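You operate a simulated robot arm through the tools that you are given. There is no shell and no other tool.

You are at the controls of a simulated robot arm. One attempt, no reset.

## Task
Turn both tension knobs till their pointers show green, then lay the two loose biscuits on the mesh.
Fine: each pointer inside the green band of its scale; the two are left on the mesh on purpose; the biscuits in the white tray on the lower shelf stay; the line stays locked off, main switch off and key out.

Only the result counts: the job must be done as asked and must still hold three seconds after the hand-in. Knocking over, shifting, dropping, spilling or breaking anything else fails it.

## Robot
A 7-joint arm with a two-finger parallel gripper, fixed in place. Base frame: the origin is on the floor under the middle of its stand, x ahead of it, y to its left, z up. Lengths are in cm, angles in degrees, forces in N, time in s.
With the tool pointing down near the work surface it reaches from about 10 to 80 cm from the base axis. Its first joint turns from -166.0 to 166.0 degrees. Payload 3.43 kg.
Tool frame: the origin (TCP) lies between the finger pads and is the grasp point; the fingertips stand 3 cm ahead of it; z points along the fingers, y is the line along which they close. The gripper opens to 9.4 cm. The fingers are 2.8 cm wide and 1 cm thick; the gripper's body (5 by 9.6 cm) begins 5.5 cm behind the TCP.
Orientation is told as [roll, pitch, yaw] about the base's x, y, z axes, in that order, counted from this pose: with the fingers straight down and closing along the base's y, the tool's x points along the base's -x, its y along +y and its z along -z.

## Interface
- The arm moves only by the tool arm_command. Its arguments are lists of equal length, an entry for each row: "rotation": the turn, a rotation vector about the tool's x, y, z in degrees, a list of three; "xyz": the shift along the tool's x, y, z in cm, a list of three; "gripper": the opening in per cent of the stroke, from 0 (shut) to 100 (fully open). In form: {"rotation": [[rx, ry, rz], ...], "xyz": [[tx, ty, tz], ...], "gripper": [gripper, ...]}. A call has 1 to 20 rows; each row shifts and turns the commanded pose from where the row before left it, along the tool's axes as they then stand. Rows are played at 5 a second. More than 5 cm and 8.6 degrees between two rows, or a gripper value outside its range, and nothing of the call is played. A pose out of reach is approached as far as the arm can. The call stops where the force on the tool passes 40 N (or 10 N more than at its start, if that is more) or the arm is blocked; 0.2 s more then pass. The fingers move at their own pace (about 4.5 cm/s each) and stop on an object; they squeeze with about 22 N. The grip force told is the motor's: it shows also when the fingers shut on nothing. Time passes only in rows, and 0.2 s behind the last, so rows that do not move let the fingers close. It gives the time, the measured TCP pose, the force on the tool (base axes), the opening and the grip force at its end, in the units of the frame above (readings bear some noise), with the torque about the TCP (base axes, N m) and any sound that the robot's microphone picked up, and new pictures: "pictures" is both (left out), scene, wrist or none.
- Cameras (640 x 400 px; columns grow to the right, rows downward): "scene" is fixed at [40.2, 49.82, 157.79]; the picture's right is [-0.93, -0.37, 0.00], its down [-0.20, 0.50, -0.84] and it looks along [0.31, -0.78, -0.53] (base axes); focal length 309 px, centre (320, 200). "wrist" rides on the gripper at [7.6, 1.4, -10.3] in the tool frame; the picture's right is [-0.18, 0.98, 0.00], its down [-0.75, -0.14, -0.64] and it looks along [-0.63, -0.12, 0.77] (tool axes); focal length 243 px, centre (320, 200). There is no depth. A picture from a camera that has moved, and an enlarged one, comes with that camera's place and axes in the base frame and with its lens.
- slide_trunk(by): slides the trunk up (or, below 0, down) by that many cm; the arm rides with it, the base frame stays. It gives what a move gives, with no picture.
- close_up(camera, box): a new picture of the part [left, top, right, bottom] of that camera's present view, enlarged. It takes no simulated time.
- sign_off(): hands the job in; it is judged then, once.

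Nothing tells you positions but the pictures and the camera data. Unless the task says otherwise, let go and move clear before handing in.

The tools are called after "Request:" by a JSON object that holds its "fn" and its "kwargs". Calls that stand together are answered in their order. arm_command: Moves the arm, as the interface text tells. Its arguments: {"type":"object","properties":{"rotation":{"type":"array","items":{"type":"array","items":{"type":"number"}}},"xyz":{"type":"array","items":{"type":"array","items":{"type":"number"}}},"gripper":{"type":"array","items":{"type":"number"}},"pictures":{"type":"string","enum":["both","scene","wrist","none"]}},"required":["rotation","xyz","gripper"]} The other tools are called the same way: slide_trunk (by) moves the trunk up or down; close_up (camera, box) takes an enlarged picture of a part of a camera's view; sign_off () hands the job in.

At the start:

```text
time: 0.0
position: [64.09, -27.11, 113.87]
tcp_rot: [0.0, 0.0, 0.1]
contact_force: [-0.6, -0.1, -0.7]
ft_torque: [0.01, 0.0, -0.01]
opening: 9.41
grasp_force: 0.0
trunk travel left (down, up): [-27.5, 21.5]
```

scene: 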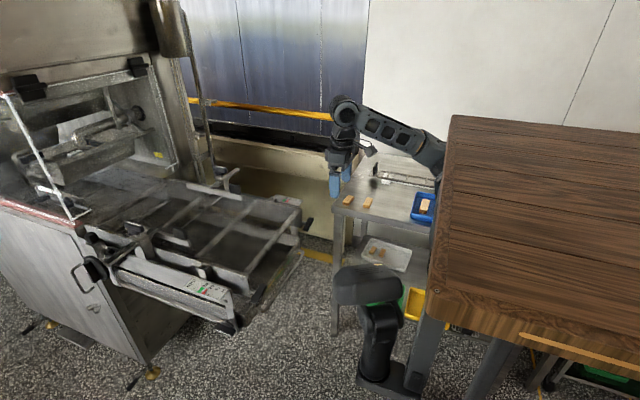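
wrist: 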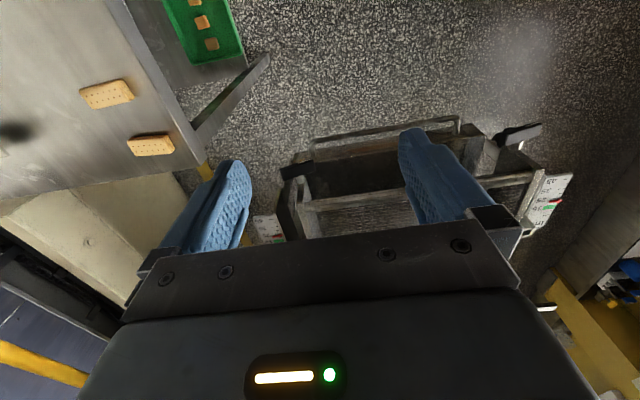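

I see a conveyor with a mesh bed on the left of the scene picture, a metal table with two loose biscuits under the arm, a blue tray, and a lower shelf with a white tray. I'll take enlarged pictures before moving anything.

Request:
{"fn": "close_up", "kwargs": {"camera": "scene", "box": [60, 150, 320, 340]}}

Request:
{"fn": "close_up", "kwargs": {"camera": "scene", "box": [310, 150, 450, 290]}}

Request:
{"fn": "close_up", "kwargs": {"camera": "wrist", "box": [240, 100, 600, 260]}}

Request:
{"fn": "close_up", "kwargs": {"camera": "scene", "box": [60, 220, 260, 340]}}

```text
2.11 times, centred on (190, 245) of scene
camera zoom: at [40.2, 49.82, 157.79], right [-0.93, -0.37, 0.0], down [-0.2, 0.5, -0.84], along [0.31, -0.78, -0.53], focal length 651 px, centre (594, 105)
```

zoom: 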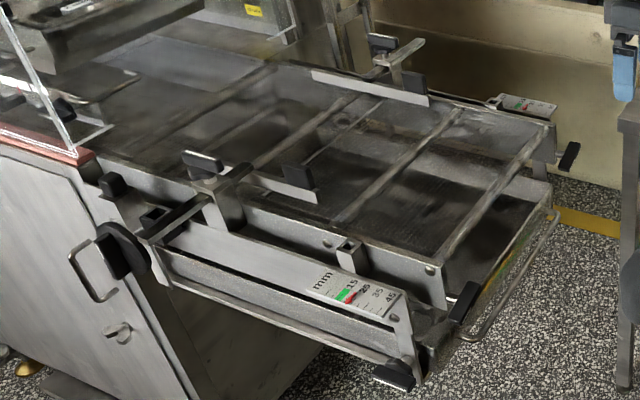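

```text
2.86 times, centred on (380, 220) of scene
camera zoom: at [40.2, 49.82, 157.79], right [-0.93, -0.37, 0.0], down [-0.2, 0.5, -0.84], along [0.31, -0.78, -0.53], focal length 884 px, centre (149, 143)
```

zoom: 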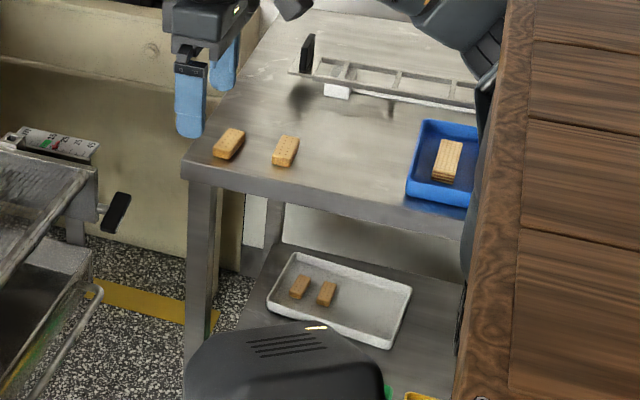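

```text
1.78 times, centred on (420, 180) of wrist
camera zoom: at [56.51, -25.6, 124.09], right [0.18, 0.98, 0.0], down [0.75, -0.14, 0.64], along [0.63, -0.12, -0.77], focal length 431 px, centre (142, 236)
```

zoom: 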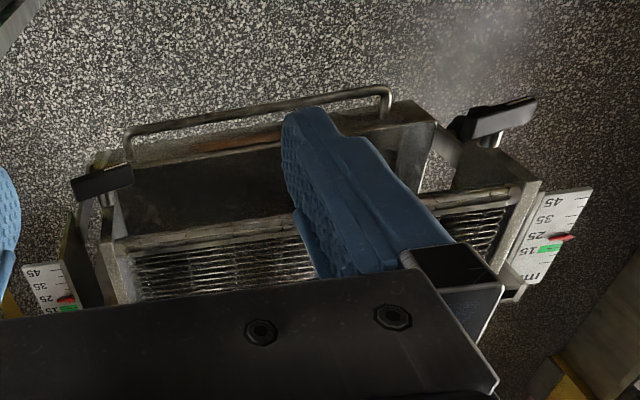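

```text
3.20 times, centred on (160, 280) of scene
camera zoom: at [40.2, 49.82, 157.79], right [-0.93, -0.37, 0.0], down [-0.2, 0.5, -0.84], along [0.31, -0.78, -0.53], focal length 990 px, centre (832, -56)
```

zoom: 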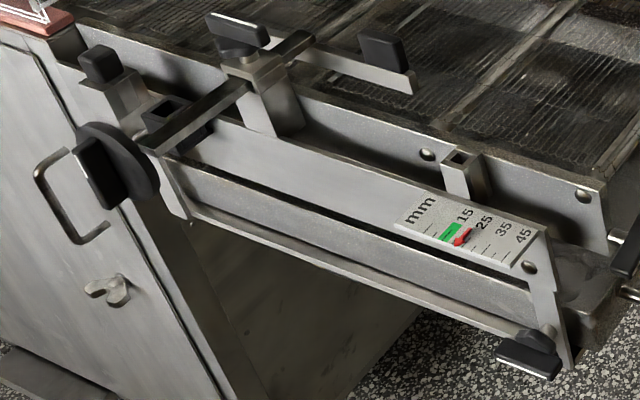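

The two black T-handles at the belt end, at about (78, 1, 89) and (78, -34, 89), look like the tension knobs. The scales sit beside them. I'll enlarge both before moving.

Request:
{"fn": "close_up", "kwargs": {"camera": "wrist", "box": [470, 110, 600, 250]}}

Request:
{"fn": "close_up", "kwargs": {"camera": "wrist", "box": [240, 130, 340, 250]}}

Request:
{"fn": "close_up", "kwargs": {"camera": "scene", "box": [180, 260, 270, 340]}}

Request:
{"fn": "close_up", "kwargs": {"camera": "scene", "box": [250, 180, 330, 250]}}

```text
2.86 times, centred on (535, 180) of wrist
camera zoom: at [56.51, -25.6, 124.09], right [0.18, 0.98, 0.0], down [0.75, -0.14, 0.64], along [0.63, -0.12, -0.77], focal length 693 px, centre (-294, 257)
```

zoom: 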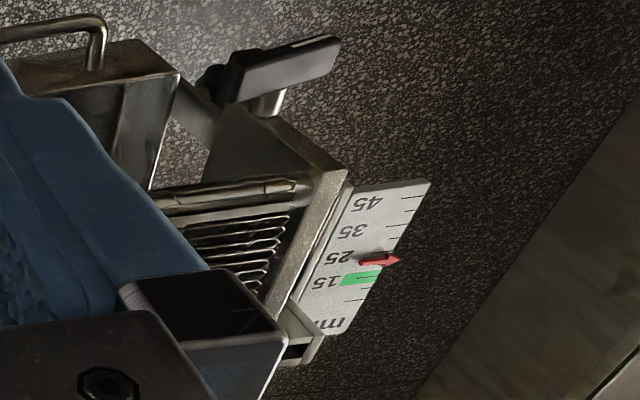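

```text
3.33 times, centred on (290, 190) of wrist
camera zoom: at [56.51, -25.6, 124.09], right [0.18, 0.98, 0.0], down [0.75, -0.14, 0.64], along [0.63, -0.12, -0.77], focal length 809 px, centre (420, 233)
```

zoom: 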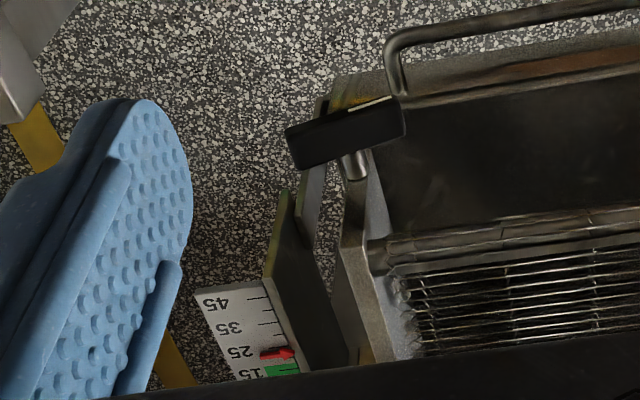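

```text
5.00 times, centred on (225, 300) of scene
camera zoom: at [40.2, 49.82, 157.79], right [-0.93, -0.37, 0.0], down [-0.2, 0.5, -0.84], along [0.31, -0.78, -0.53], focal length 1547 px, centre (795, -300)
```

zoom: 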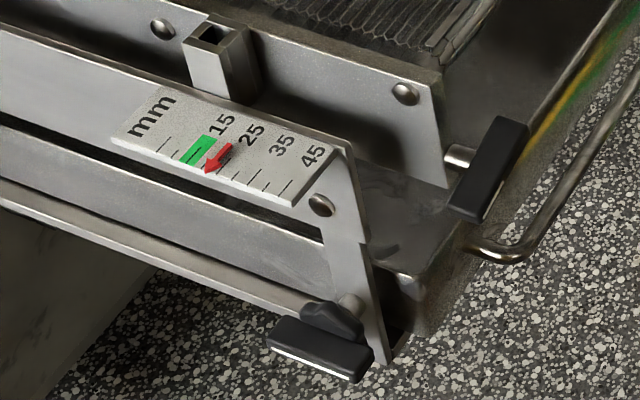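

```text
5.71 times, centred on (290, 215) of scene
camera zoom: at [40.2, 49.82, 157.79], right [-0.93, -0.37, 0.0], down [-0.2, 0.5, -0.84], along [0.31, -0.78, -0.53], focal length 1768 px, centre (491, 114)
```

zoom: 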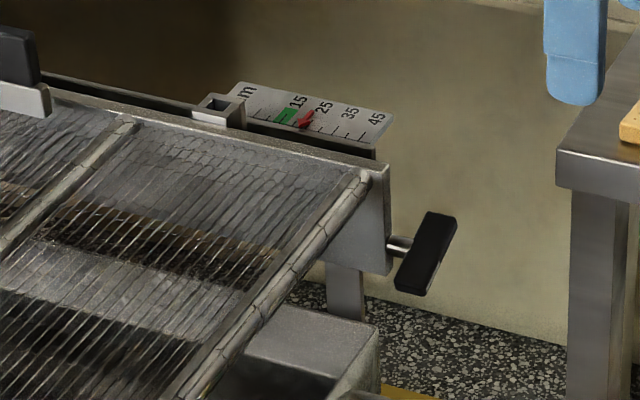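

Two T-bar knobs, each pointer at about 22 mm with green around 15. There is also a black object low in the scene picture that I don't recognise, so I'll enlarge that and the area around the wooden top before moving near them.

Request:
{"fn": "close_up", "kwargs": {"camera": "scene", "box": [310, 250, 470, 400]}}

Request:
{"fn": "close_up", "kwargs": {"camera": "scene", "box": [300, 80, 480, 220]}}

Request:
{"fn": "close_up", "kwargs": {"camera": "wrist", "box": [0, 0, 300, 200]}}

Request:
{"fn": "close_up", "kwargs": {"camera": "scene", "box": [0, 60, 200, 220]}}

```text
2.67 times, centred on (390, 325) of scene
camera zoom: at [40.2, 49.82, 157.79], right [-0.93, -0.37, 0.0], down [-0.2, 0.5, -0.84], along [0.31, -0.78, -0.53], focal length 825 px, centre (133, -133)
```

zoom: 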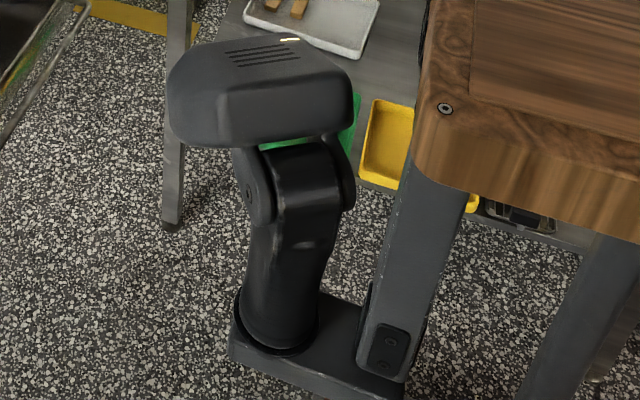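

```text
2.86 times, centred on (390, 150) of scene
camera zoom: at [40.2, 49.82, 157.79], right [-0.93, -0.37, 0.0], down [-0.2, 0.5, -0.84], along [0.31, -0.78, -0.53], focal length 884 px, centre (120, 343)
```

zoom: 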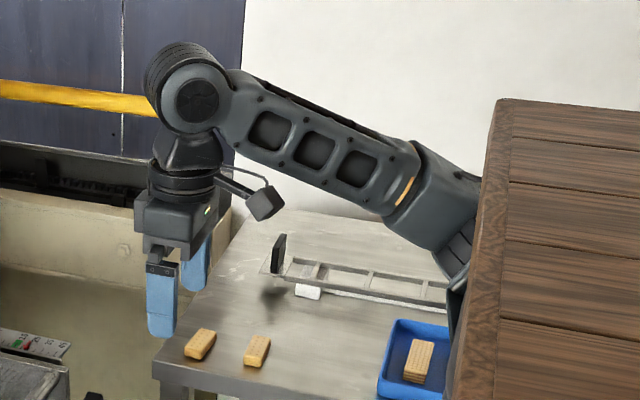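

```text
2.00 times, centred on (150, 100) of wrist
camera zoom: at [56.51, -25.6, 124.09], right [0.18, 0.98, 0.0], down [0.75, -0.14, 0.64], along [0.63, -0.12, -0.77], focal length 485 px, centre (660, 400)
```

zoom: 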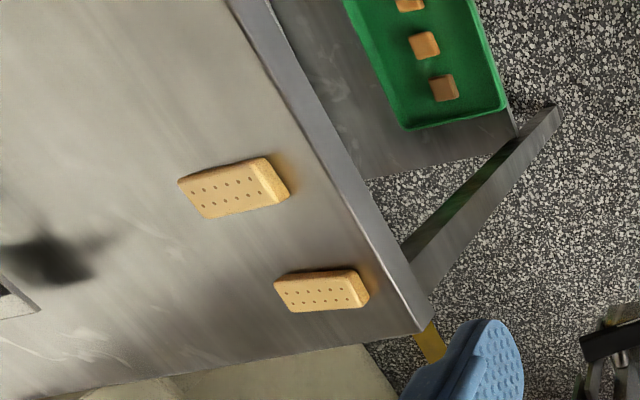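

```text
2.50 times, centred on (100, 140) of scene
camera zoom: at [40.2, 49.82, 157.79], right [-0.93, -0.37, 0.0], down [-0.2, 0.5, -0.84], along [0.31, -0.78, -0.53], focal length 774 px, centre (870, 350)
```

zoom: 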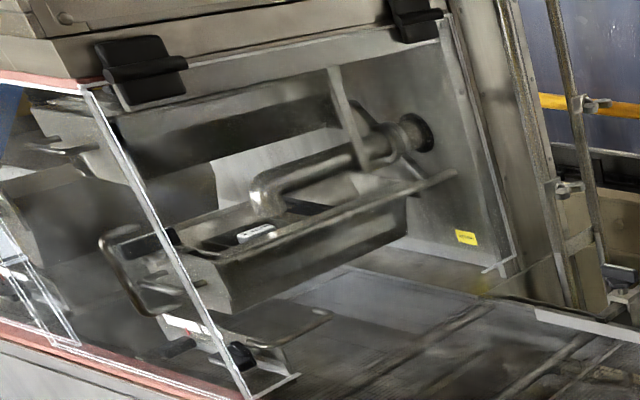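

The black object is a column with a head, fixed to a leg of the wooden-topped stand. I'll turn the wrist a quarter turn where it is, high above everything, to look toward +y and place that object before going near.

Request:
{"fn": "arm_command", "kwargs": {"rotation": [[0, 0, -8.2], [0, 0, -8.2], [0, 0, -8.2], [0, 0, -8.2], [0, 0, -8.2], [0, 0, -8.2], [0, 0, -8.2], [0, 0, -8.2], [0, 0, -8.2], [0, 0, -8.2], [0, 0, -8]], "xyz": [[0, 0, 0], [0, 0, 0], [0, 0, 0], [0, 0, 0], [0, 0, 0], [0, 0, 0], [0, 0, 0], [0, 0, 0], [0, 0, 0], [0, 0, 0], [0, 0, 0]], "gripper": [100, 100, 100, 100, 100, 100, 100, 100, 100, 100, 100]}}

```text
time: 2.4
position: [64.06, -27.08, 113.79]
tcp_rot: [0.0, 0.0, 90.0]
contact_force: [0.7, -0.2, 0.6]
ft_torque: [-0.01, -0.02, 0.01]
opening: 9.41
grasp_force: 0.1
trunk travel left (down, up): [-27.5, 21.5]
camera wrist: at [62.7, -34.61, 124.08], right [-0.98, 0.18, 0.0], down [0.14, 0.75, 0.64], along [0.12, 0.63, -0.77], focal length 243 px, centre (320, 200)
```

scene: 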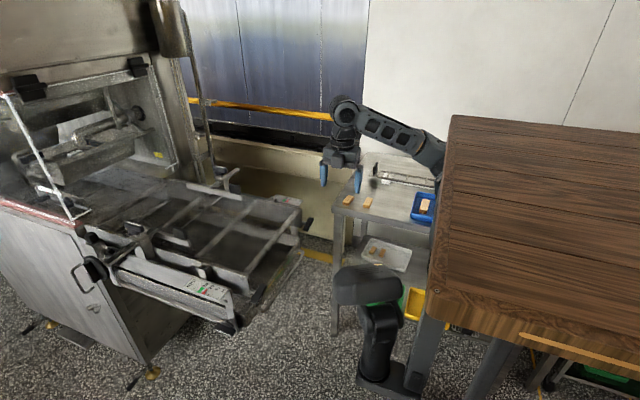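
wrist: 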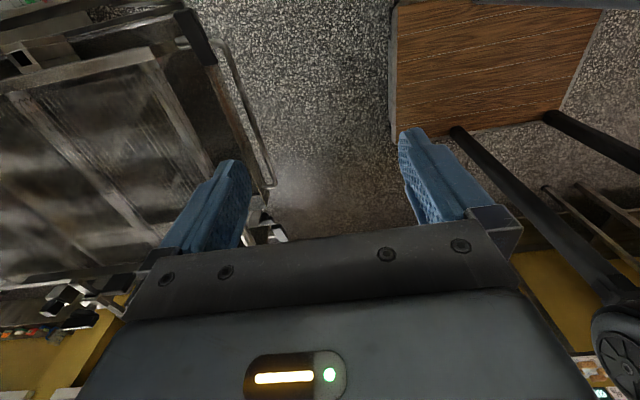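

The view toward +y shows a wooden panel, dark upright posts and a wheel-like disc. I'll enlarge those to understand what stands on that side.

Request:
{"fn": "close_up", "kwargs": {"camera": "wrist", "box": [380, 0, 640, 200]}}

Request:
{"fn": "close_up", "kwargs": {"camera": "wrist", "box": [480, 200, 640, 400]}}

Request:
{"fn": "close_up", "kwargs": {"camera": "wrist", "box": [0, 0, 300, 200]}}

Request:
{"fn": "close_up", "kwargs": {"camera": "wrist", "box": [0, 190, 300, 400]}}

```text
2.00 times, centred on (510, 100) of wrist
camera zoom: at [62.7, -34.61, 124.08], right [-0.98, 0.18, 0.0], down [0.14, 0.75, 0.64], along [0.12, 0.63, -0.77], focal length 485 px, centre (-60, 400)
```

zoom: 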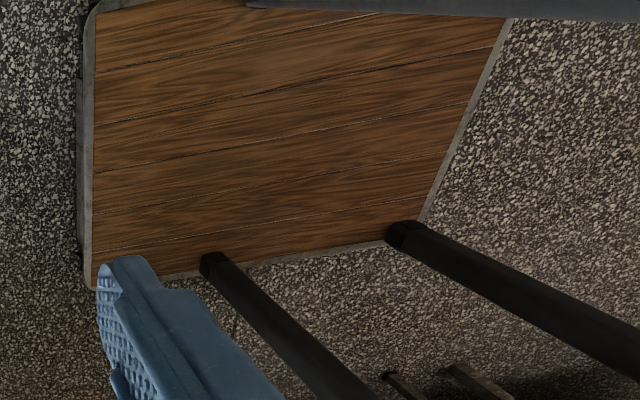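

```text
2.00 times, centred on (560, 300) of wrist
camera zoom: at [62.7, -34.61, 124.08], right [-0.98, 0.18, 0.0], down [0.14, 0.75, 0.64], along [0.12, 0.63, -0.77], focal length 485 px, centre (-160, 0)
```

zoom: 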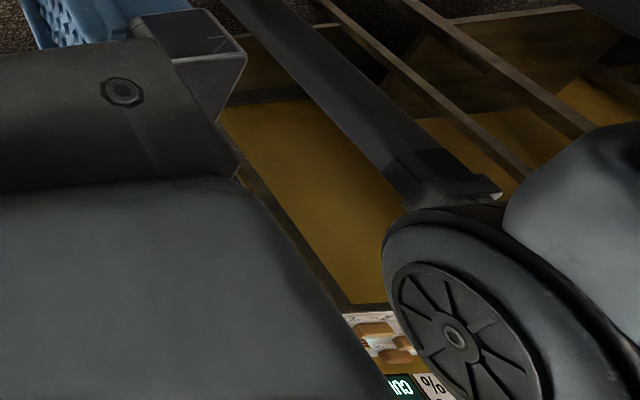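

```text
2.00 times, centred on (150, 100) of wrist
camera zoom: at [62.7, -34.61, 124.08], right [-0.98, 0.18, 0.0], down [0.14, 0.75, 0.64], along [0.12, 0.63, -0.77], focal length 485 px, centre (660, 400)
```

zoom: 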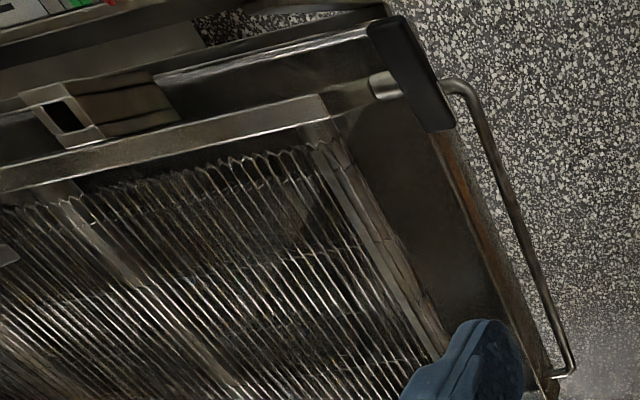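

```text
1.90 times, centred on (150, 295) of wrist
camera zoom: at [62.7, -34.61, 124.08], right [-0.98, 0.18, 0.0], down [0.14, 0.75, 0.64], along [0.12, 0.63, -0.77], focal length 462 px, centre (644, 19)
```

zoom: 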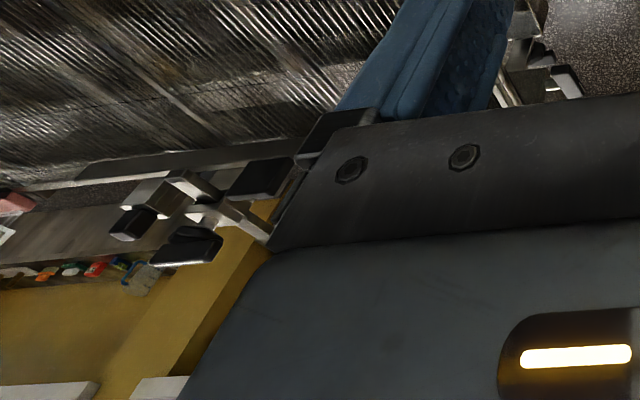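

The wooden parts seem to be a frame, and the black device is fixed to one of its legs. I'll turn and tilt the wrist further, still in place, to look back toward -x/+y and locate that device by parallax.

Request:
{"fn": "arm_command", "kwargs": {"rotation": [[0, 0, -8.2], [0, 0, -8.2], [0, 0, -8.2], [0, 0, -8.2], [0, 0, -8.2], [0, -8, 0], [0, -8, 0], [0, -8, 0], [0, -8, 0], [0, 0, 0]], "xyz": [[0, 0, 0], [0, 0, 0], [0, 0, 0], [0, 0, 0], [0, 0, 0], [0, 0, 0], [0, 0, 0], [0, 0, 0], [0, 0, 0], [0, 0, 0]], "gripper": [100, 100, 100, 100, 100, 100, 100, 100, 100, 100]}}

```text
time: 4.6
position: [64.09, -26.98, 113.84]
tcp_rot: [0.0, -32.0, 131.0]
contact_force: [0.1, 0.1, -0.4]
ft_torque: [-0.02, -0.02, 0.03]
opening: 9.43
grasp_force: 0.1
trunk travel left (down, up): [-27.5, 21.5]
camera wrist: at [70.87, -36.94, 118.51], right [-0.84, -0.53, 0.1], down [-0.09, 0.32, 0.94], along [-0.53, 0.79, -0.32], focal length 243 px, centre (320, 200)
```

scene: 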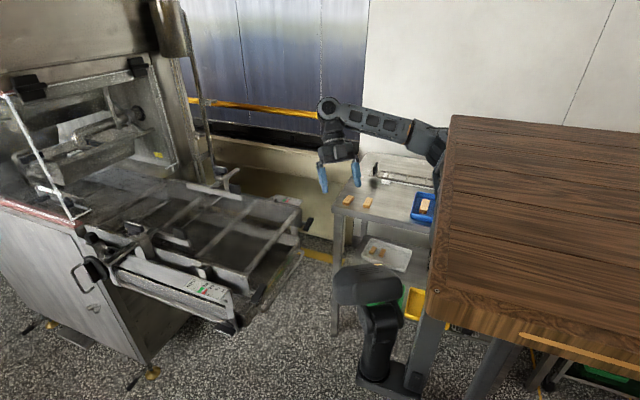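
wrist: 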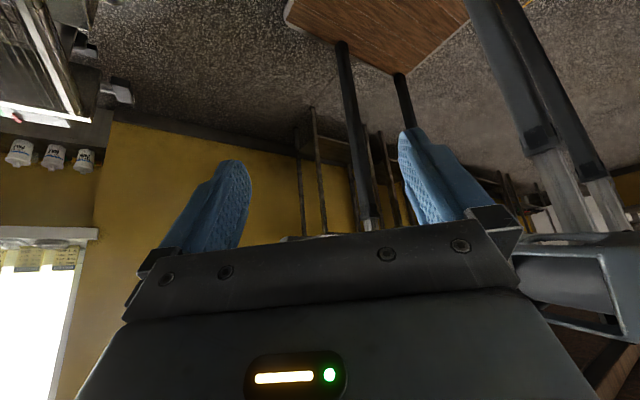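

The base of the stand has uprights near y = ±30, and the black device hangs at roughly (43, 20–30, 115–140), so I'll keep the arm out of that corner. Next I turn the tool to point forward (+x), fingers closing up and down, for the right-hand knob at about (78, -34, 89).

Request:
{"fn": "arm_command", "kwargs": {"rotation": [[0, 8, 0], [0, 8, 0], [0, 8, 0], [0, 8, 0], [0, 0, 8.2], [0, 0, 8.2], [0, 0, 8.2], [0, 0, 8.2], [0, 0, 8.2], [8.2, 0, 0], [8.2, 0, 0], [8.2, 0, 0], [8.2, 0, 0], [8.2, 0, 0], [8.2, 0, 0], [8.2, 0, 0], [8.2, 0, 0], [8.2, 0, 0], [8.2, 0, 0]], "xyz": [[0, 0, 0], [0, 0, 0], [0, 0, 0], [0, 0, 0], [0, 0, 0], [0, 0, 0], [0, 0, 0], [0, 0, 0], [0, 0, 0], [0, 0, 0], [0, 0, 0], [0, 0, 0], [0, 0, 0], [0, 0, 0], [0, 0, 0], [0, 0, 0], [0, 0, 0], [0, 0, 0], [0, 0, 0]], "gripper": [100, 100, 100, 100, 100, 100, 100, 100, 100, 100, 100, 100, 100, 100, 100, 100, 100, 100, 100]}}

```text
time: 8.6
position: [64.0, -27.17, 113.83]
tcp_rot: [-82.1, -0.1, 89.9]
contact_force: [-0.5, 0.5, 0.2]
ft_torque: [-0.01, -0.01, 0.0]
opening: 9.4
grasp_force: 0.0
trunk travel left (down, up): [-27.5, 21.5]
camera wrist: at [53.74, -34.73, 113.83], right [-0.14, 0.18, -0.97], down [-0.62, 0.75, 0.23], along [0.78, 0.63, 0.01], focal length 243 px, centre (320, 200)
```

scene: 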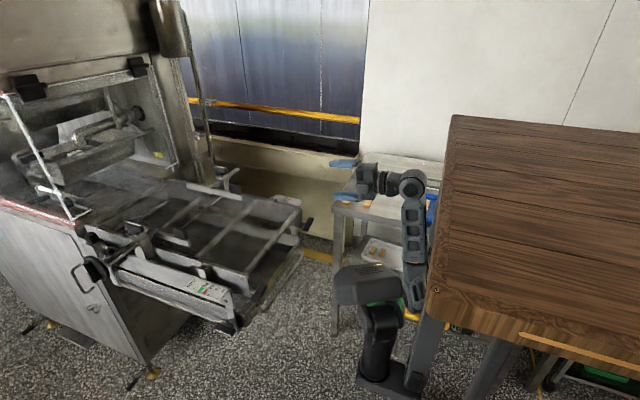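
wrist: 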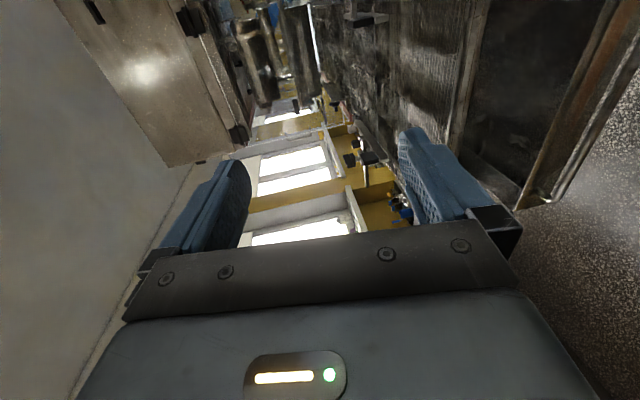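

The tool now points forward, with the elbow low between the stand and the table. I'll check the arm's clearance to the black device.

Request:
{"fn": "close_up", "kwargs": {"camera": "scene", "box": [310, 130, 490, 330]}}

```text
2.00 times, centred on (400, 230) of scene
camera zoom: at [40.2, 49.82, 157.79], right [-0.93, -0.37, 0.0], down [-0.2, 0.5, -0.84], along [0.31, -0.78, -0.53], focal length 619 px, centre (160, 140)
```

zoom: 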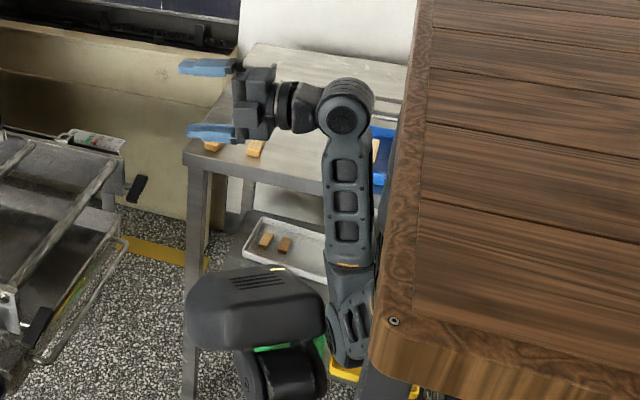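

The arm is clear of the device. I'll lower the tool to about (60, -34, 90), still well short of the knob, and finish levelling it.

Request:
{"fn": "arm_command", "kwargs": {"rotation": [[7.9, 0, 0], [0, 0, 0], [0, 0, 0], [0, 0, 0], [0, 0, 0], [0, 0, 0], [0, 0, 0], [0, 0, 0], [0, 0, 0]], "xyz": [[0, 0, -4], [0.8, 3.1, 0], [0.8, 3.1, 0], [0.8, 3.1, 0], [0.8, 3.1, 0], [0.8, 3.1, 0], [0.8, 3.1, 0], [0.8, 3.1, 0], [0.8, 3.1, 0]], "gripper": [100, 100, 100, 100, 100, 100, 100, 100, 100]}}

```text
time: 10.6
position: [60.54, -34.43, 89.43]
tcp_rot: [-89.9, 0.2, 90.0]
contact_force: [-0.1, -0.2, -0.4]
ft_torque: [0.01, 0.01, -0.04]
opening: 9.4
grasp_force: 0.0
out of reach, approached as far as the arm can: row 1
trunk travel left (down, up): [-27.5, 21.5]
camera wrist: at [50.2, -42.04, 88.07], right [0.0, 0.18, -0.98], down [-0.64, 0.75, 0.14], along [0.77, 0.63, 0.12], focal length 243 px, centre (320, 200)
```

scene: 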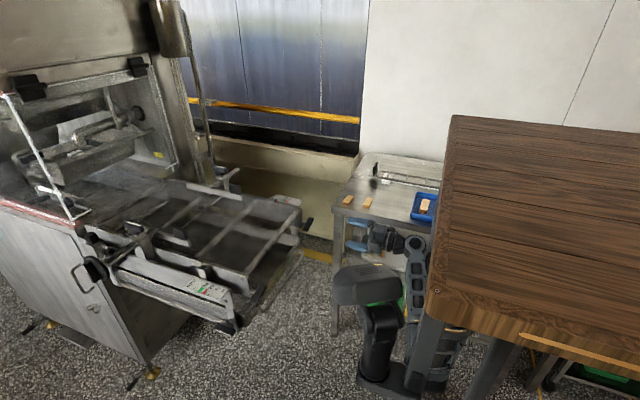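
wrist: 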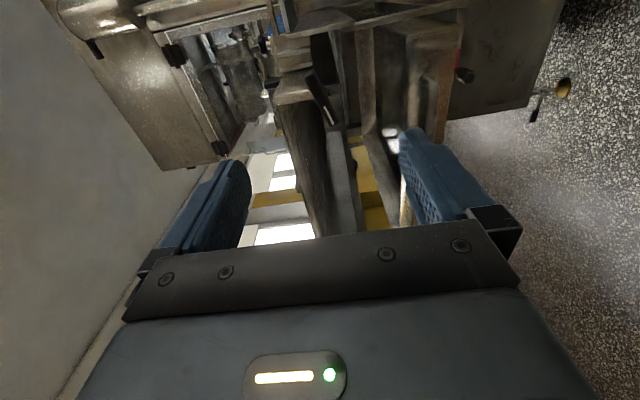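

The knob appears at about (322, 95) in the wrist view, where I expected it. I'll enlarge to read its centre and bar angle.

Request:
{"fn": "close_up", "kwargs": {"camera": "wrist", "box": [260, 40, 400, 150]}}

Request:
{"fn": "close_up", "kwargs": {"camera": "scene", "box": [340, 200, 470, 300]}}

```text
3.64 times, centred on (330, 95) of wrist
camera zoom: at [50.2, -42.04, 88.07], right [0.0, 0.18, -0.98], down [-0.64, 0.75, 0.14], along [0.77, 0.63, 0.12], focal length 882 px, centre (284, 582)
```

zoom: 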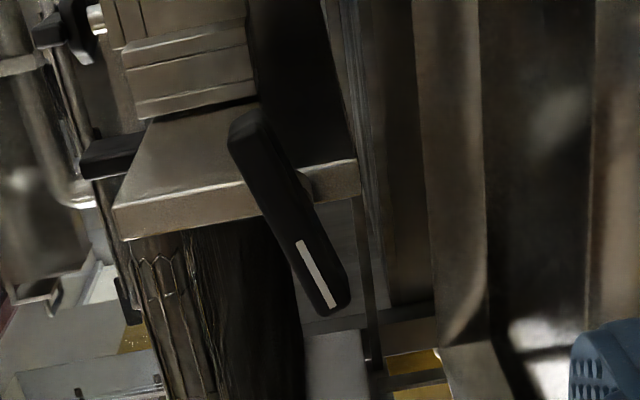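

```text
4.00 times, centred on (405, 250) of scene
camera zoom: at [40.2, 49.82, 157.79], right [-0.93, -0.37, 0.0], down [-0.2, 0.5, -0.84], along [0.31, -0.78, -0.53], focal length 1238 px, centre (-20, 0)
```

zoom: 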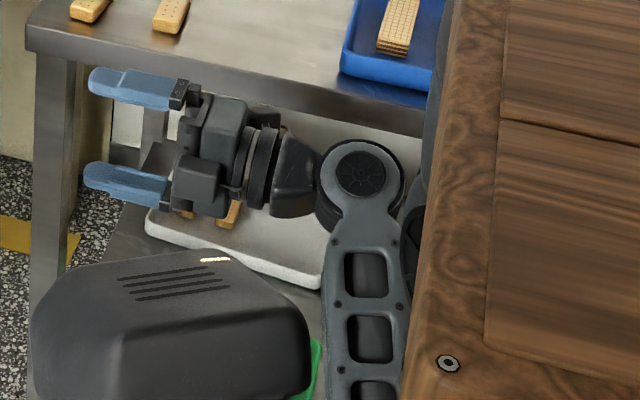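

The bar is centred near (77–78, -33.8, 89.3), tilted about -15°, with its white mark at the +y end. I'll line the fingers up with it and close part of the distance, then look again.

Request:
{"fn": "arm_command", "kwargs": {"rotation": [[0, 0, 0], [0, 0, -7.5], [0, 0, -7.5], [0, 0, 0], [0, 0, 0]], "xyz": [[-0.6, 0.1, 0], [0, 0, 0], [0, 0, 0], [0, 0, 4], [0, 0, 4]], "gripper": [80, 70, 60, 60, 60]}}

Request:
{"fn": "close_up", "kwargs": {"camera": "wrist", "box": [240, 0, 440, 160]}}

Request:
{"fn": "close_up", "kwargs": {"camera": "scene", "box": [260, 180, 360, 260]}}

```text
time: 11.8
position: [68.39, -33.79, 89.63]
tcp_rot: [-89.9, 15.0, 90.0]
contact_force: [-0.1, 0.0, 0.0]
ft_torque: [-0.01, 0.0, -0.02]
opening: 5.64
grasp_force: 0.1
trunk travel left (down, up): [-27.5, 21.5]
camera wrist: at [58.24, -41.53, 90.09], right [0.0, -0.08, -1.0], down [-0.64, 0.76, -0.06], along [0.77, 0.64, -0.05], focal length 243 px, centre (320, 200)
```

scene: 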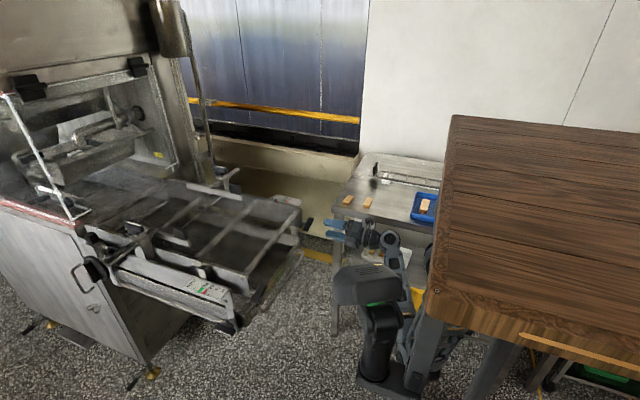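
wrist: 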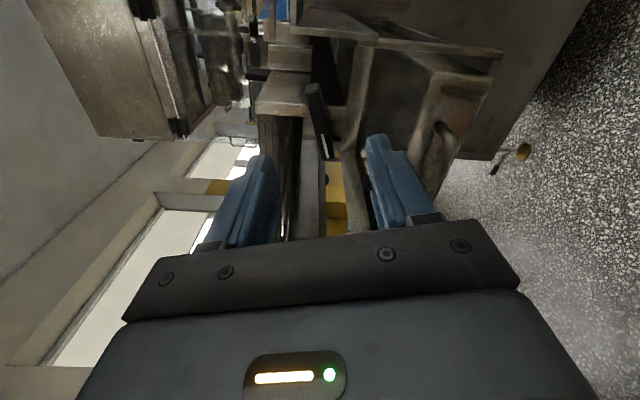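

```text
2.50 times, centred on (340, 80) of wrist
camera zoom: at [58.24, -41.53, 90.09], right [0.0, -0.08, -1.0], down [-0.64, 0.76, -0.06], along [0.77, 0.64, -0.05], focal length 606 px, centre (270, 500)
```

zoom: 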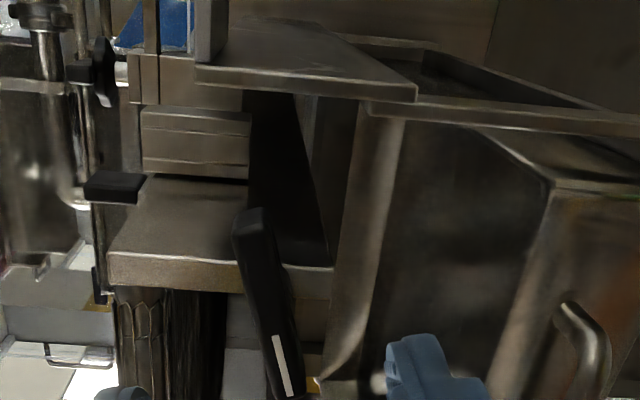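

```text
5.00 times, centred on (310, 220) of scene
camera zoom: at [40.2, 49.82, 157.79], right [-0.93, -0.37, 0.0], down [-0.2, 0.5, -0.84], along [0.31, -0.78, -0.53], focal length 1547 px, centre (370, 100)
```

zoom: 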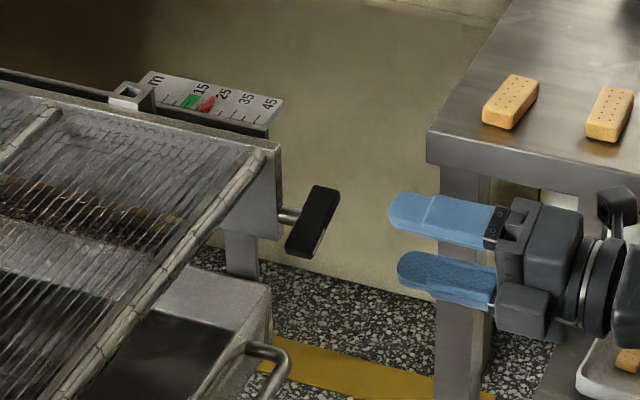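

The bar measures about 5.6 × 1.3 × 2 cm with its front face at x ≈ 77, and the frame plate is at x ≈ 80.6. I'll move in to x ≈ 76.3 so the fingertips stop short of the plate, then close.

Request:
{"fn": "arm_command", "kwargs": {"rotation": [[0, 0, 0], [0, 0, 0], [0, 0, 0], [0, 0, 0]], "xyz": [[-0.25, 0.14, 2], [0, 0, 2], [0, 0, 2], [0, 0, 1.8]], "gripper": [60, 60, 60, 60]}}

Request:
{"fn": "close_up", "kwargs": {"camera": "scene", "box": [260, 180, 360, 260]}}

```text
time: 12.8
position: [76.22, -33.82, 88.95]
tcp_rot: [-90.0, 15.0, 90.0]
contact_force: [0.7, -0.1, 0.4]
ft_torque: [-0.01, 0.03, 0.0]
opening: 5.66
grasp_force: 0.1
trunk travel left (down, up): [-27.5, 21.5]
camera wrist: at [66.03, -41.49, 89.65], right [0.0, -0.08, -1.0], down [-0.64, 0.76, -0.06], along [0.77, 0.64, -0.05], focal length 243 px, centre (320, 200)
```

scene: 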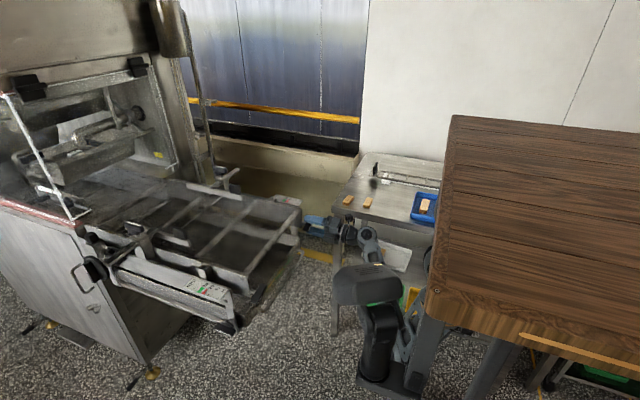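
wrist: 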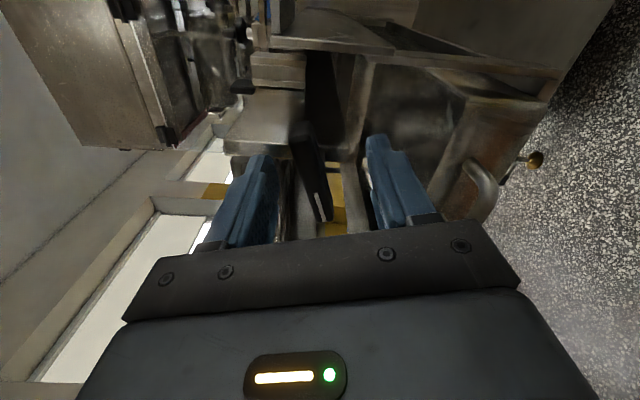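

```text
5.00 times, centred on (310, 220) of scene
camera zoom: at [40.2, 49.82, 157.79], right [-0.93, -0.37, 0.0], down [-0.2, 0.5, -0.84], along [0.31, -0.78, -0.53], focal length 1547 px, centre (370, 100)
```

zoom: 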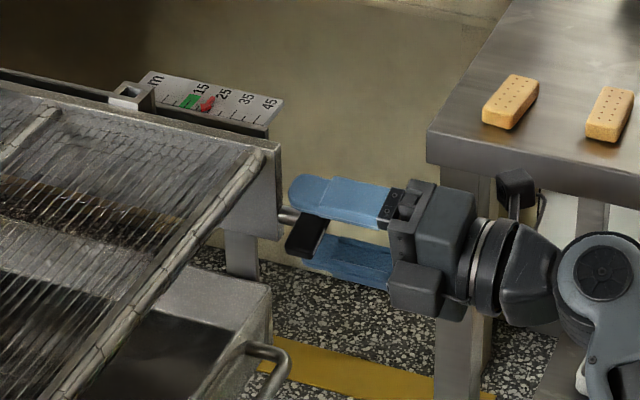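

The fingers straddle the bar. I'll check the centring in the wrist view before closing.

Request:
{"fn": "close_up", "kwargs": {"camera": "wrist", "box": [220, 90, 420, 240]}}

```text
2.67 times, centred on (320, 165) of wrist
camera zoom: at [66.03, -41.49, 89.65], right [0.0, -0.08, -1.0], down [-0.64, 0.76, -0.06], along [0.77, 0.64, -0.05], focal length 647 px, centre (320, 293)
```

zoom: 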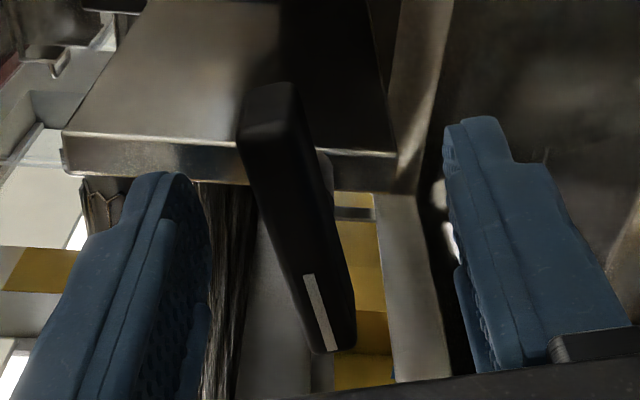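

The knob centre is about 0.4 cm above and left of the tool centre. I'll nudge by that, close on the bar and let the grip settle.

Request:
{"fn": "arm_command", "kwargs": {"rotation": [[0, 0, -1], [0, 0, 0], [0, 0, 0], [0, 0, 0], [0, 0, 0], [0, 0, 0]], "xyz": [[-0.23, -0.45, 0], [0, 0, 0], [0, 0, 0], [0, 0, 0], [0, 0, 0], [0, 0, 0]], "gripper": [60, 40, 20, 5, 5, 5]}}

Request:
{"fn": "close_up", "kwargs": {"camera": "scene", "box": [260, 180, 360, 260]}}

Request:
{"fn": "close_up", "kwargs": {"camera": "wrist", "box": [220, 90, 420, 240]}}

```text
time: 14.2
position: [76.3, -33.44, 89.37]
tcp_rot: [-89.8, 16.0, 90.0]
contact_force: [-10.2, 1.0, -8.1]
ft_torque: [0.01, 0.03, -0.19]
opening: 1.37
grasp_force: 44.9
trunk travel left (down, up): [-27.5, 21.5]
camera wrist: at [66.02, -41.14, 90.12], right [0.0, -0.09, -1.0], down [-0.64, 0.76, -0.07], along [0.77, 0.64, -0.06], focal length 243 px, centre (320, 200)
```

scene: 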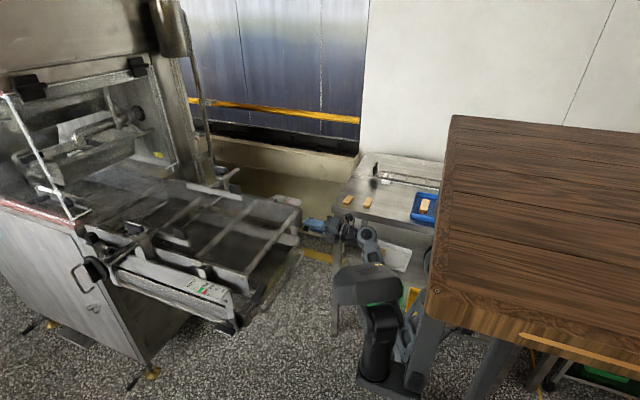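
wrist: 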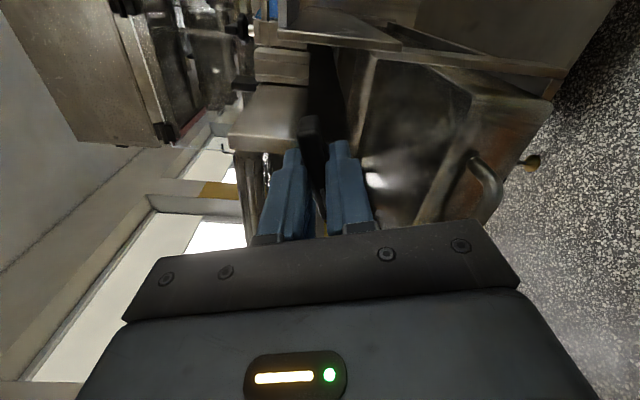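

```text
5.00 times, centred on (310, 220) of scene
camera zoom: at [40.2, 49.82, 157.79], right [-0.93, -0.37, 0.0], down [-0.2, 0.5, -0.84], along [0.31, -0.78, -0.53], focal length 1547 px, centre (370, 100)
```

zoom: 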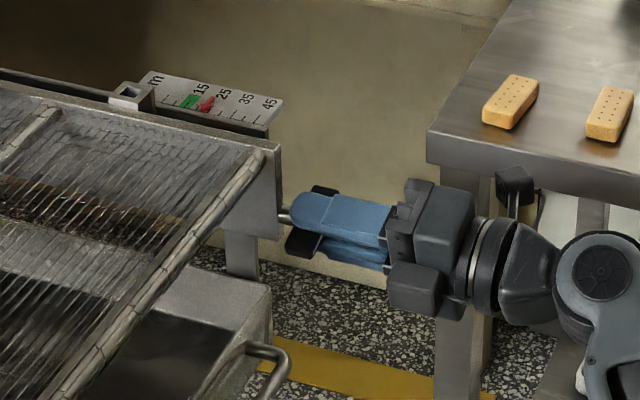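

```text
2.67 times, centred on (320, 165) of wrist
camera zoom: at [66.02, -41.14, 90.12], right [0.0, -0.09, -1.0], down [-0.64, 0.76, -0.07], along [0.77, 0.64, -0.06], focal length 647 px, centre (320, 293)
```

zoom: 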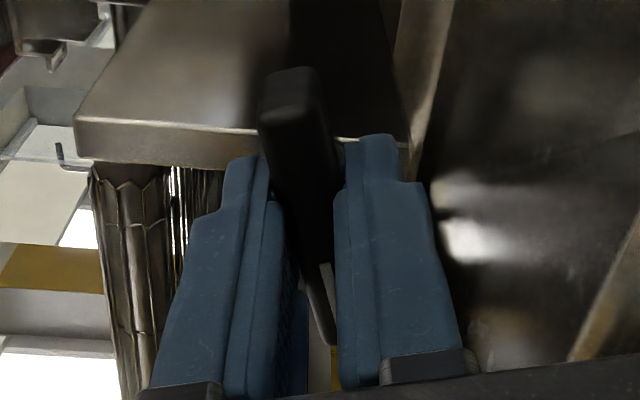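

The bar is held at 1.4 cm opening. I'll try a small clockwise turn of 24° (seen from the robot) and compare the pointer.

Request:
{"fn": "arm_command", "kwargs": {"rotation": [[0, 0, 6], [0, 0, 6], [0, 0, 6], [0, 0, 6], [0, 0, 0]], "xyz": [[0, 0, 0], [0, 0, 0], [0, 0, 0], [0, 0, 0], [0, 0, 0]], "gripper": [5, 5, 5, 5, 5], "pictures": "none"}}

Request:
{"fn": "close_up", "kwargs": {"camera": "scene", "box": [270, 185, 340, 240]}}

```text
time: 15.4
position: [76.21, -33.29, 89.25]
tcp_rot: [-89.8, -8.1, 89.8]
contact_force: [16.4, -21.9, -18.0]
ft_torque: [0.03, 0.22, -0.55]
opening: 1.37
grasp_force: 45.3
trunk travel left (down, up): [-27.5, 21.5]
```

```text
7.27 times, centred on (305, 212) of scene
camera zoom: at [40.2, 49.82, 157.79], right [-0.93, -0.37, 0.0], down [-0.2, 0.5, -0.84], along [0.31, -0.78, -0.53], focal length 2250 px, centre (429, 109)
```

zoom: 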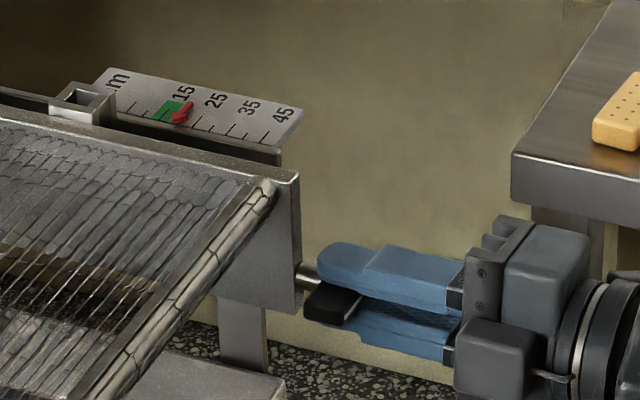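

The pointer moved toward green with the clockwise turn, so that direction is right. The side forces show the tool slightly off the knob's axis, so I'll shift a millimetre or so along the force to relieve it.

Request:
{"fn": "arm_command", "kwargs": {"rotation": [[0, 0, 0], [0, 0, 0]], "xyz": [[0.13, 0.08, 0.1], [0, 0, 0]], "gripper": [5, 5], "pictures": "none"}}

```text
time: 16.0
position: [76.28, -33.42, 89.41]
tcp_rot: [-89.8, -8.0, 90.0]
contact_force: [-7.7, -5.9, -15.3]
ft_torque: [-0.04, 0.4, -1.08]
opening: 1.38
grasp_force: 44.9
trunk travel left (down, up): [-27.5, 21.5]
```

The side force dropped. I'll trim a little lower, then turn 18° more in small steps.

Request:
{"fn": "arm_command", "kwargs": {"rotation": [[0, 0, 0], [0, 0, 6], [0, 0, 6], [0, 0, 6], [0, 0, 0]], "xyz": [[0.03, 0.1, -0.03], [0, 0, 0], [0, 0, 0], [0, 0, 0], [0, 0, 0]], "gripper": [5, 5, 5, 5, 5], "pictures": "none"}}

Request:
{"fn": "close_up", "kwargs": {"camera": "scene", "box": [270, 185, 305, 212]}}

```text
time: 17.2
position: [76.27, -33.4, 89.32]
tcp_rot: [-89.9, -26.0, 90.0]
contact_force: [-17.2, -3.6, -7.7]
ft_torque: [0.01, 0.05, -0.02]
opening: 1.37
grasp_force: 44.6
trunk travel left (down, up): [-27.5, 21.5]
```

```text
14.81 times, centred on (288, 198) of scene
camera zoom: at [40.2, 49.82, 157.79], right [-0.93, -0.37, 0.0], down [-0.2, 0.5, -0.84], along [0.31, -0.78, -0.53], focal length 4584 px, centre (802, 222)
```

zoom: 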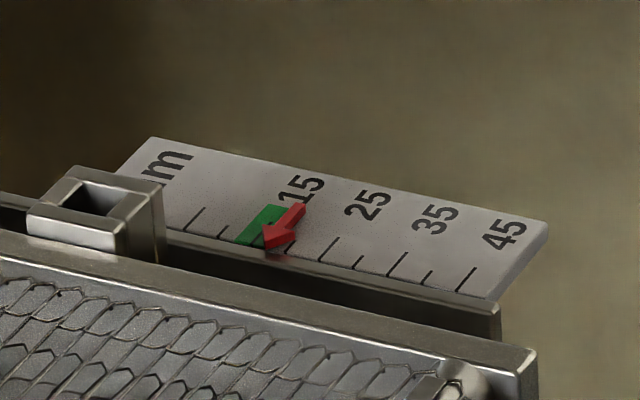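

The pointer is now at the right edge of the green band. About 30° more should centre it, so I'll continue in small steps and ease the axial push.

Request:
{"fn": "arm_command", "kwargs": {"rotation": [[0, 0, 0], [0, 0, 6], [0, 0, 6], [0, 0, 6], [0, 0, 0]], "xyz": [[0.03, 0.05, -0.06], [0, 0, 0], [0, 0, 0], [0, 0, 0], [0, 0, 0]], "gripper": [5, 5, 5, 5, 5], "pictures": "none"}}

Request:
{"fn": "close_up", "kwargs": {"camera": "scene", "box": [270, 185, 305, 212]}}

```text
time: 18.4
position: [76.23, -33.42, 89.19]
tcp_rot: [-89.9, -44.1, 90.0]
contact_force: [-8.6, 1.7, -0.1]
ft_torque: [0.01, 0.32, -0.54]
opening: 1.35
grasp_force: 45.4
trunk travel left (down, up): [-27.5, 21.5]
```

```text
14.81 times, centred on (288, 198) of scene
camera zoom: at [40.2, 49.82, 157.79], right [-0.93, -0.37, 0.0], down [-0.2, 0.5, -0.84], along [0.31, -0.78, -0.53], focal length 4584 px, centre (802, 222)
```

zoom: 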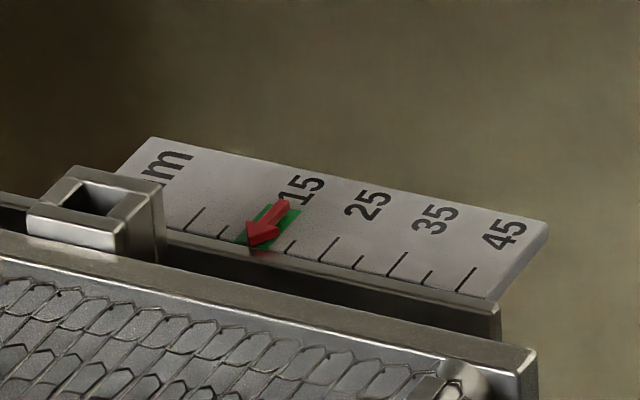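

The pointer now sits about the middle of the green band. I'll add 3°, open the fingers and back straight off, then verify that it holds.

Request:
{"fn": "arm_command", "kwargs": {"rotation": [[0, 0, 3], [0, 0, 0], [0, 0, 0], [0, 0, 0], [0, 0, 0], [0, 0, 0], [0, 0, 0], [0, 0, 0], [0, 0, 0]], "xyz": [[0, 0, 0], [0, 0, 0], [0, 0, 0], [0, 0, 0], [0, 0, 0], [0, 0, -2], [0, 0, -3], [0, 0, -4], [0, 0, -4]], "gripper": [5, 20, 50, 60, 60, 60, 60, 60, 60]}}

Request:
{"fn": "close_up", "kwargs": {"camera": "scene", "box": [270, 185, 305, 212]}}

Request:
{"fn": "close_up", "kwargs": {"camera": "wrist", "box": [240, 0, 440, 160]}}

```text
time: 20.4
position: [63.61, -33.49, 89.38]
tcp_rot: [-89.7, -47.1, 89.9]
contact_force: [0.2, -0.3, -0.6]
ft_torque: [0.0, -0.02, 0.03]
opening: 5.63
grasp_force: 0.0
trunk travel left (down, up): [-27.5, 21.5]
camera wrist: at [53.27, -37.55, 82.96], right [0.0, 0.84, -0.54], down [-0.64, 0.41, 0.65], along [0.77, 0.34, 0.54], focal length 243 px, centre (320, 200)
```

scene: 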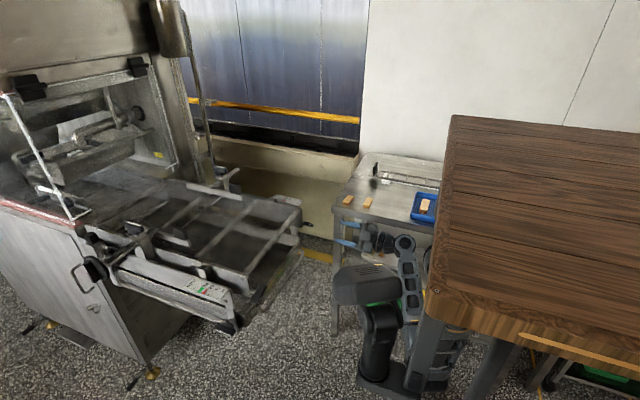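
wrist: 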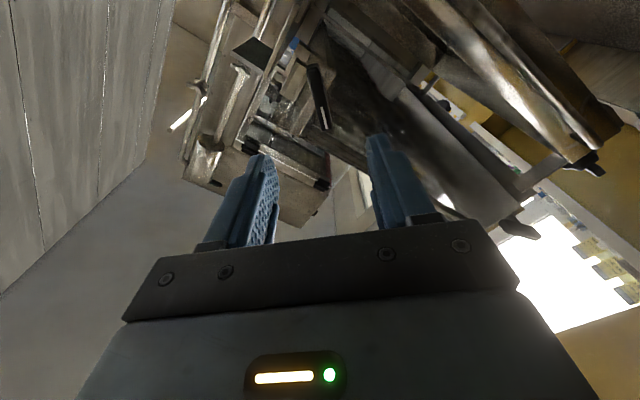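

```text
14.81 times, centred on (288, 198) of scene
camera zoom: at [40.2, 49.82, 157.79], right [-0.93, -0.37, 0.0], down [-0.2, 0.5, -0.84], along [0.31, -0.78, -0.53], focal length 4584 px, centre (802, 222)
```

zoom: 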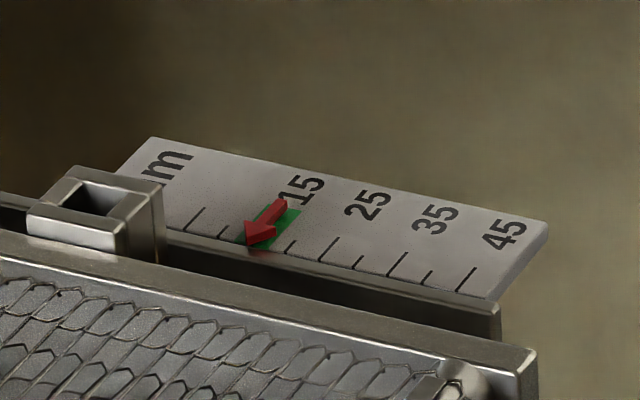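

```text
2.50 times, centred on (340, 80) of wrist
camera zoom: at [53.27, -37.55, 82.96], right [0.0, 0.84, -0.54], down [-0.64, 0.41, 0.65], along [0.77, 0.34, 0.54], focal length 606 px, centre (270, 500)
```

zoom: 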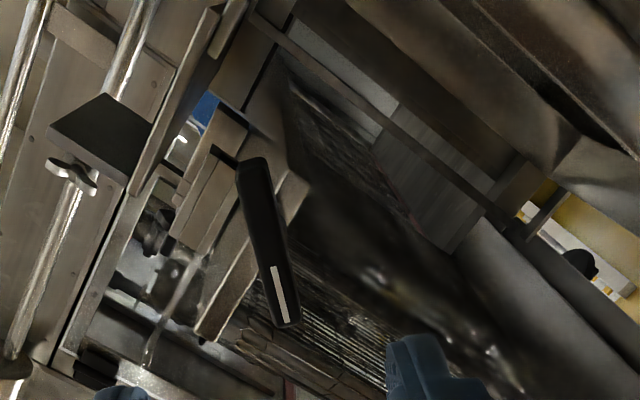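

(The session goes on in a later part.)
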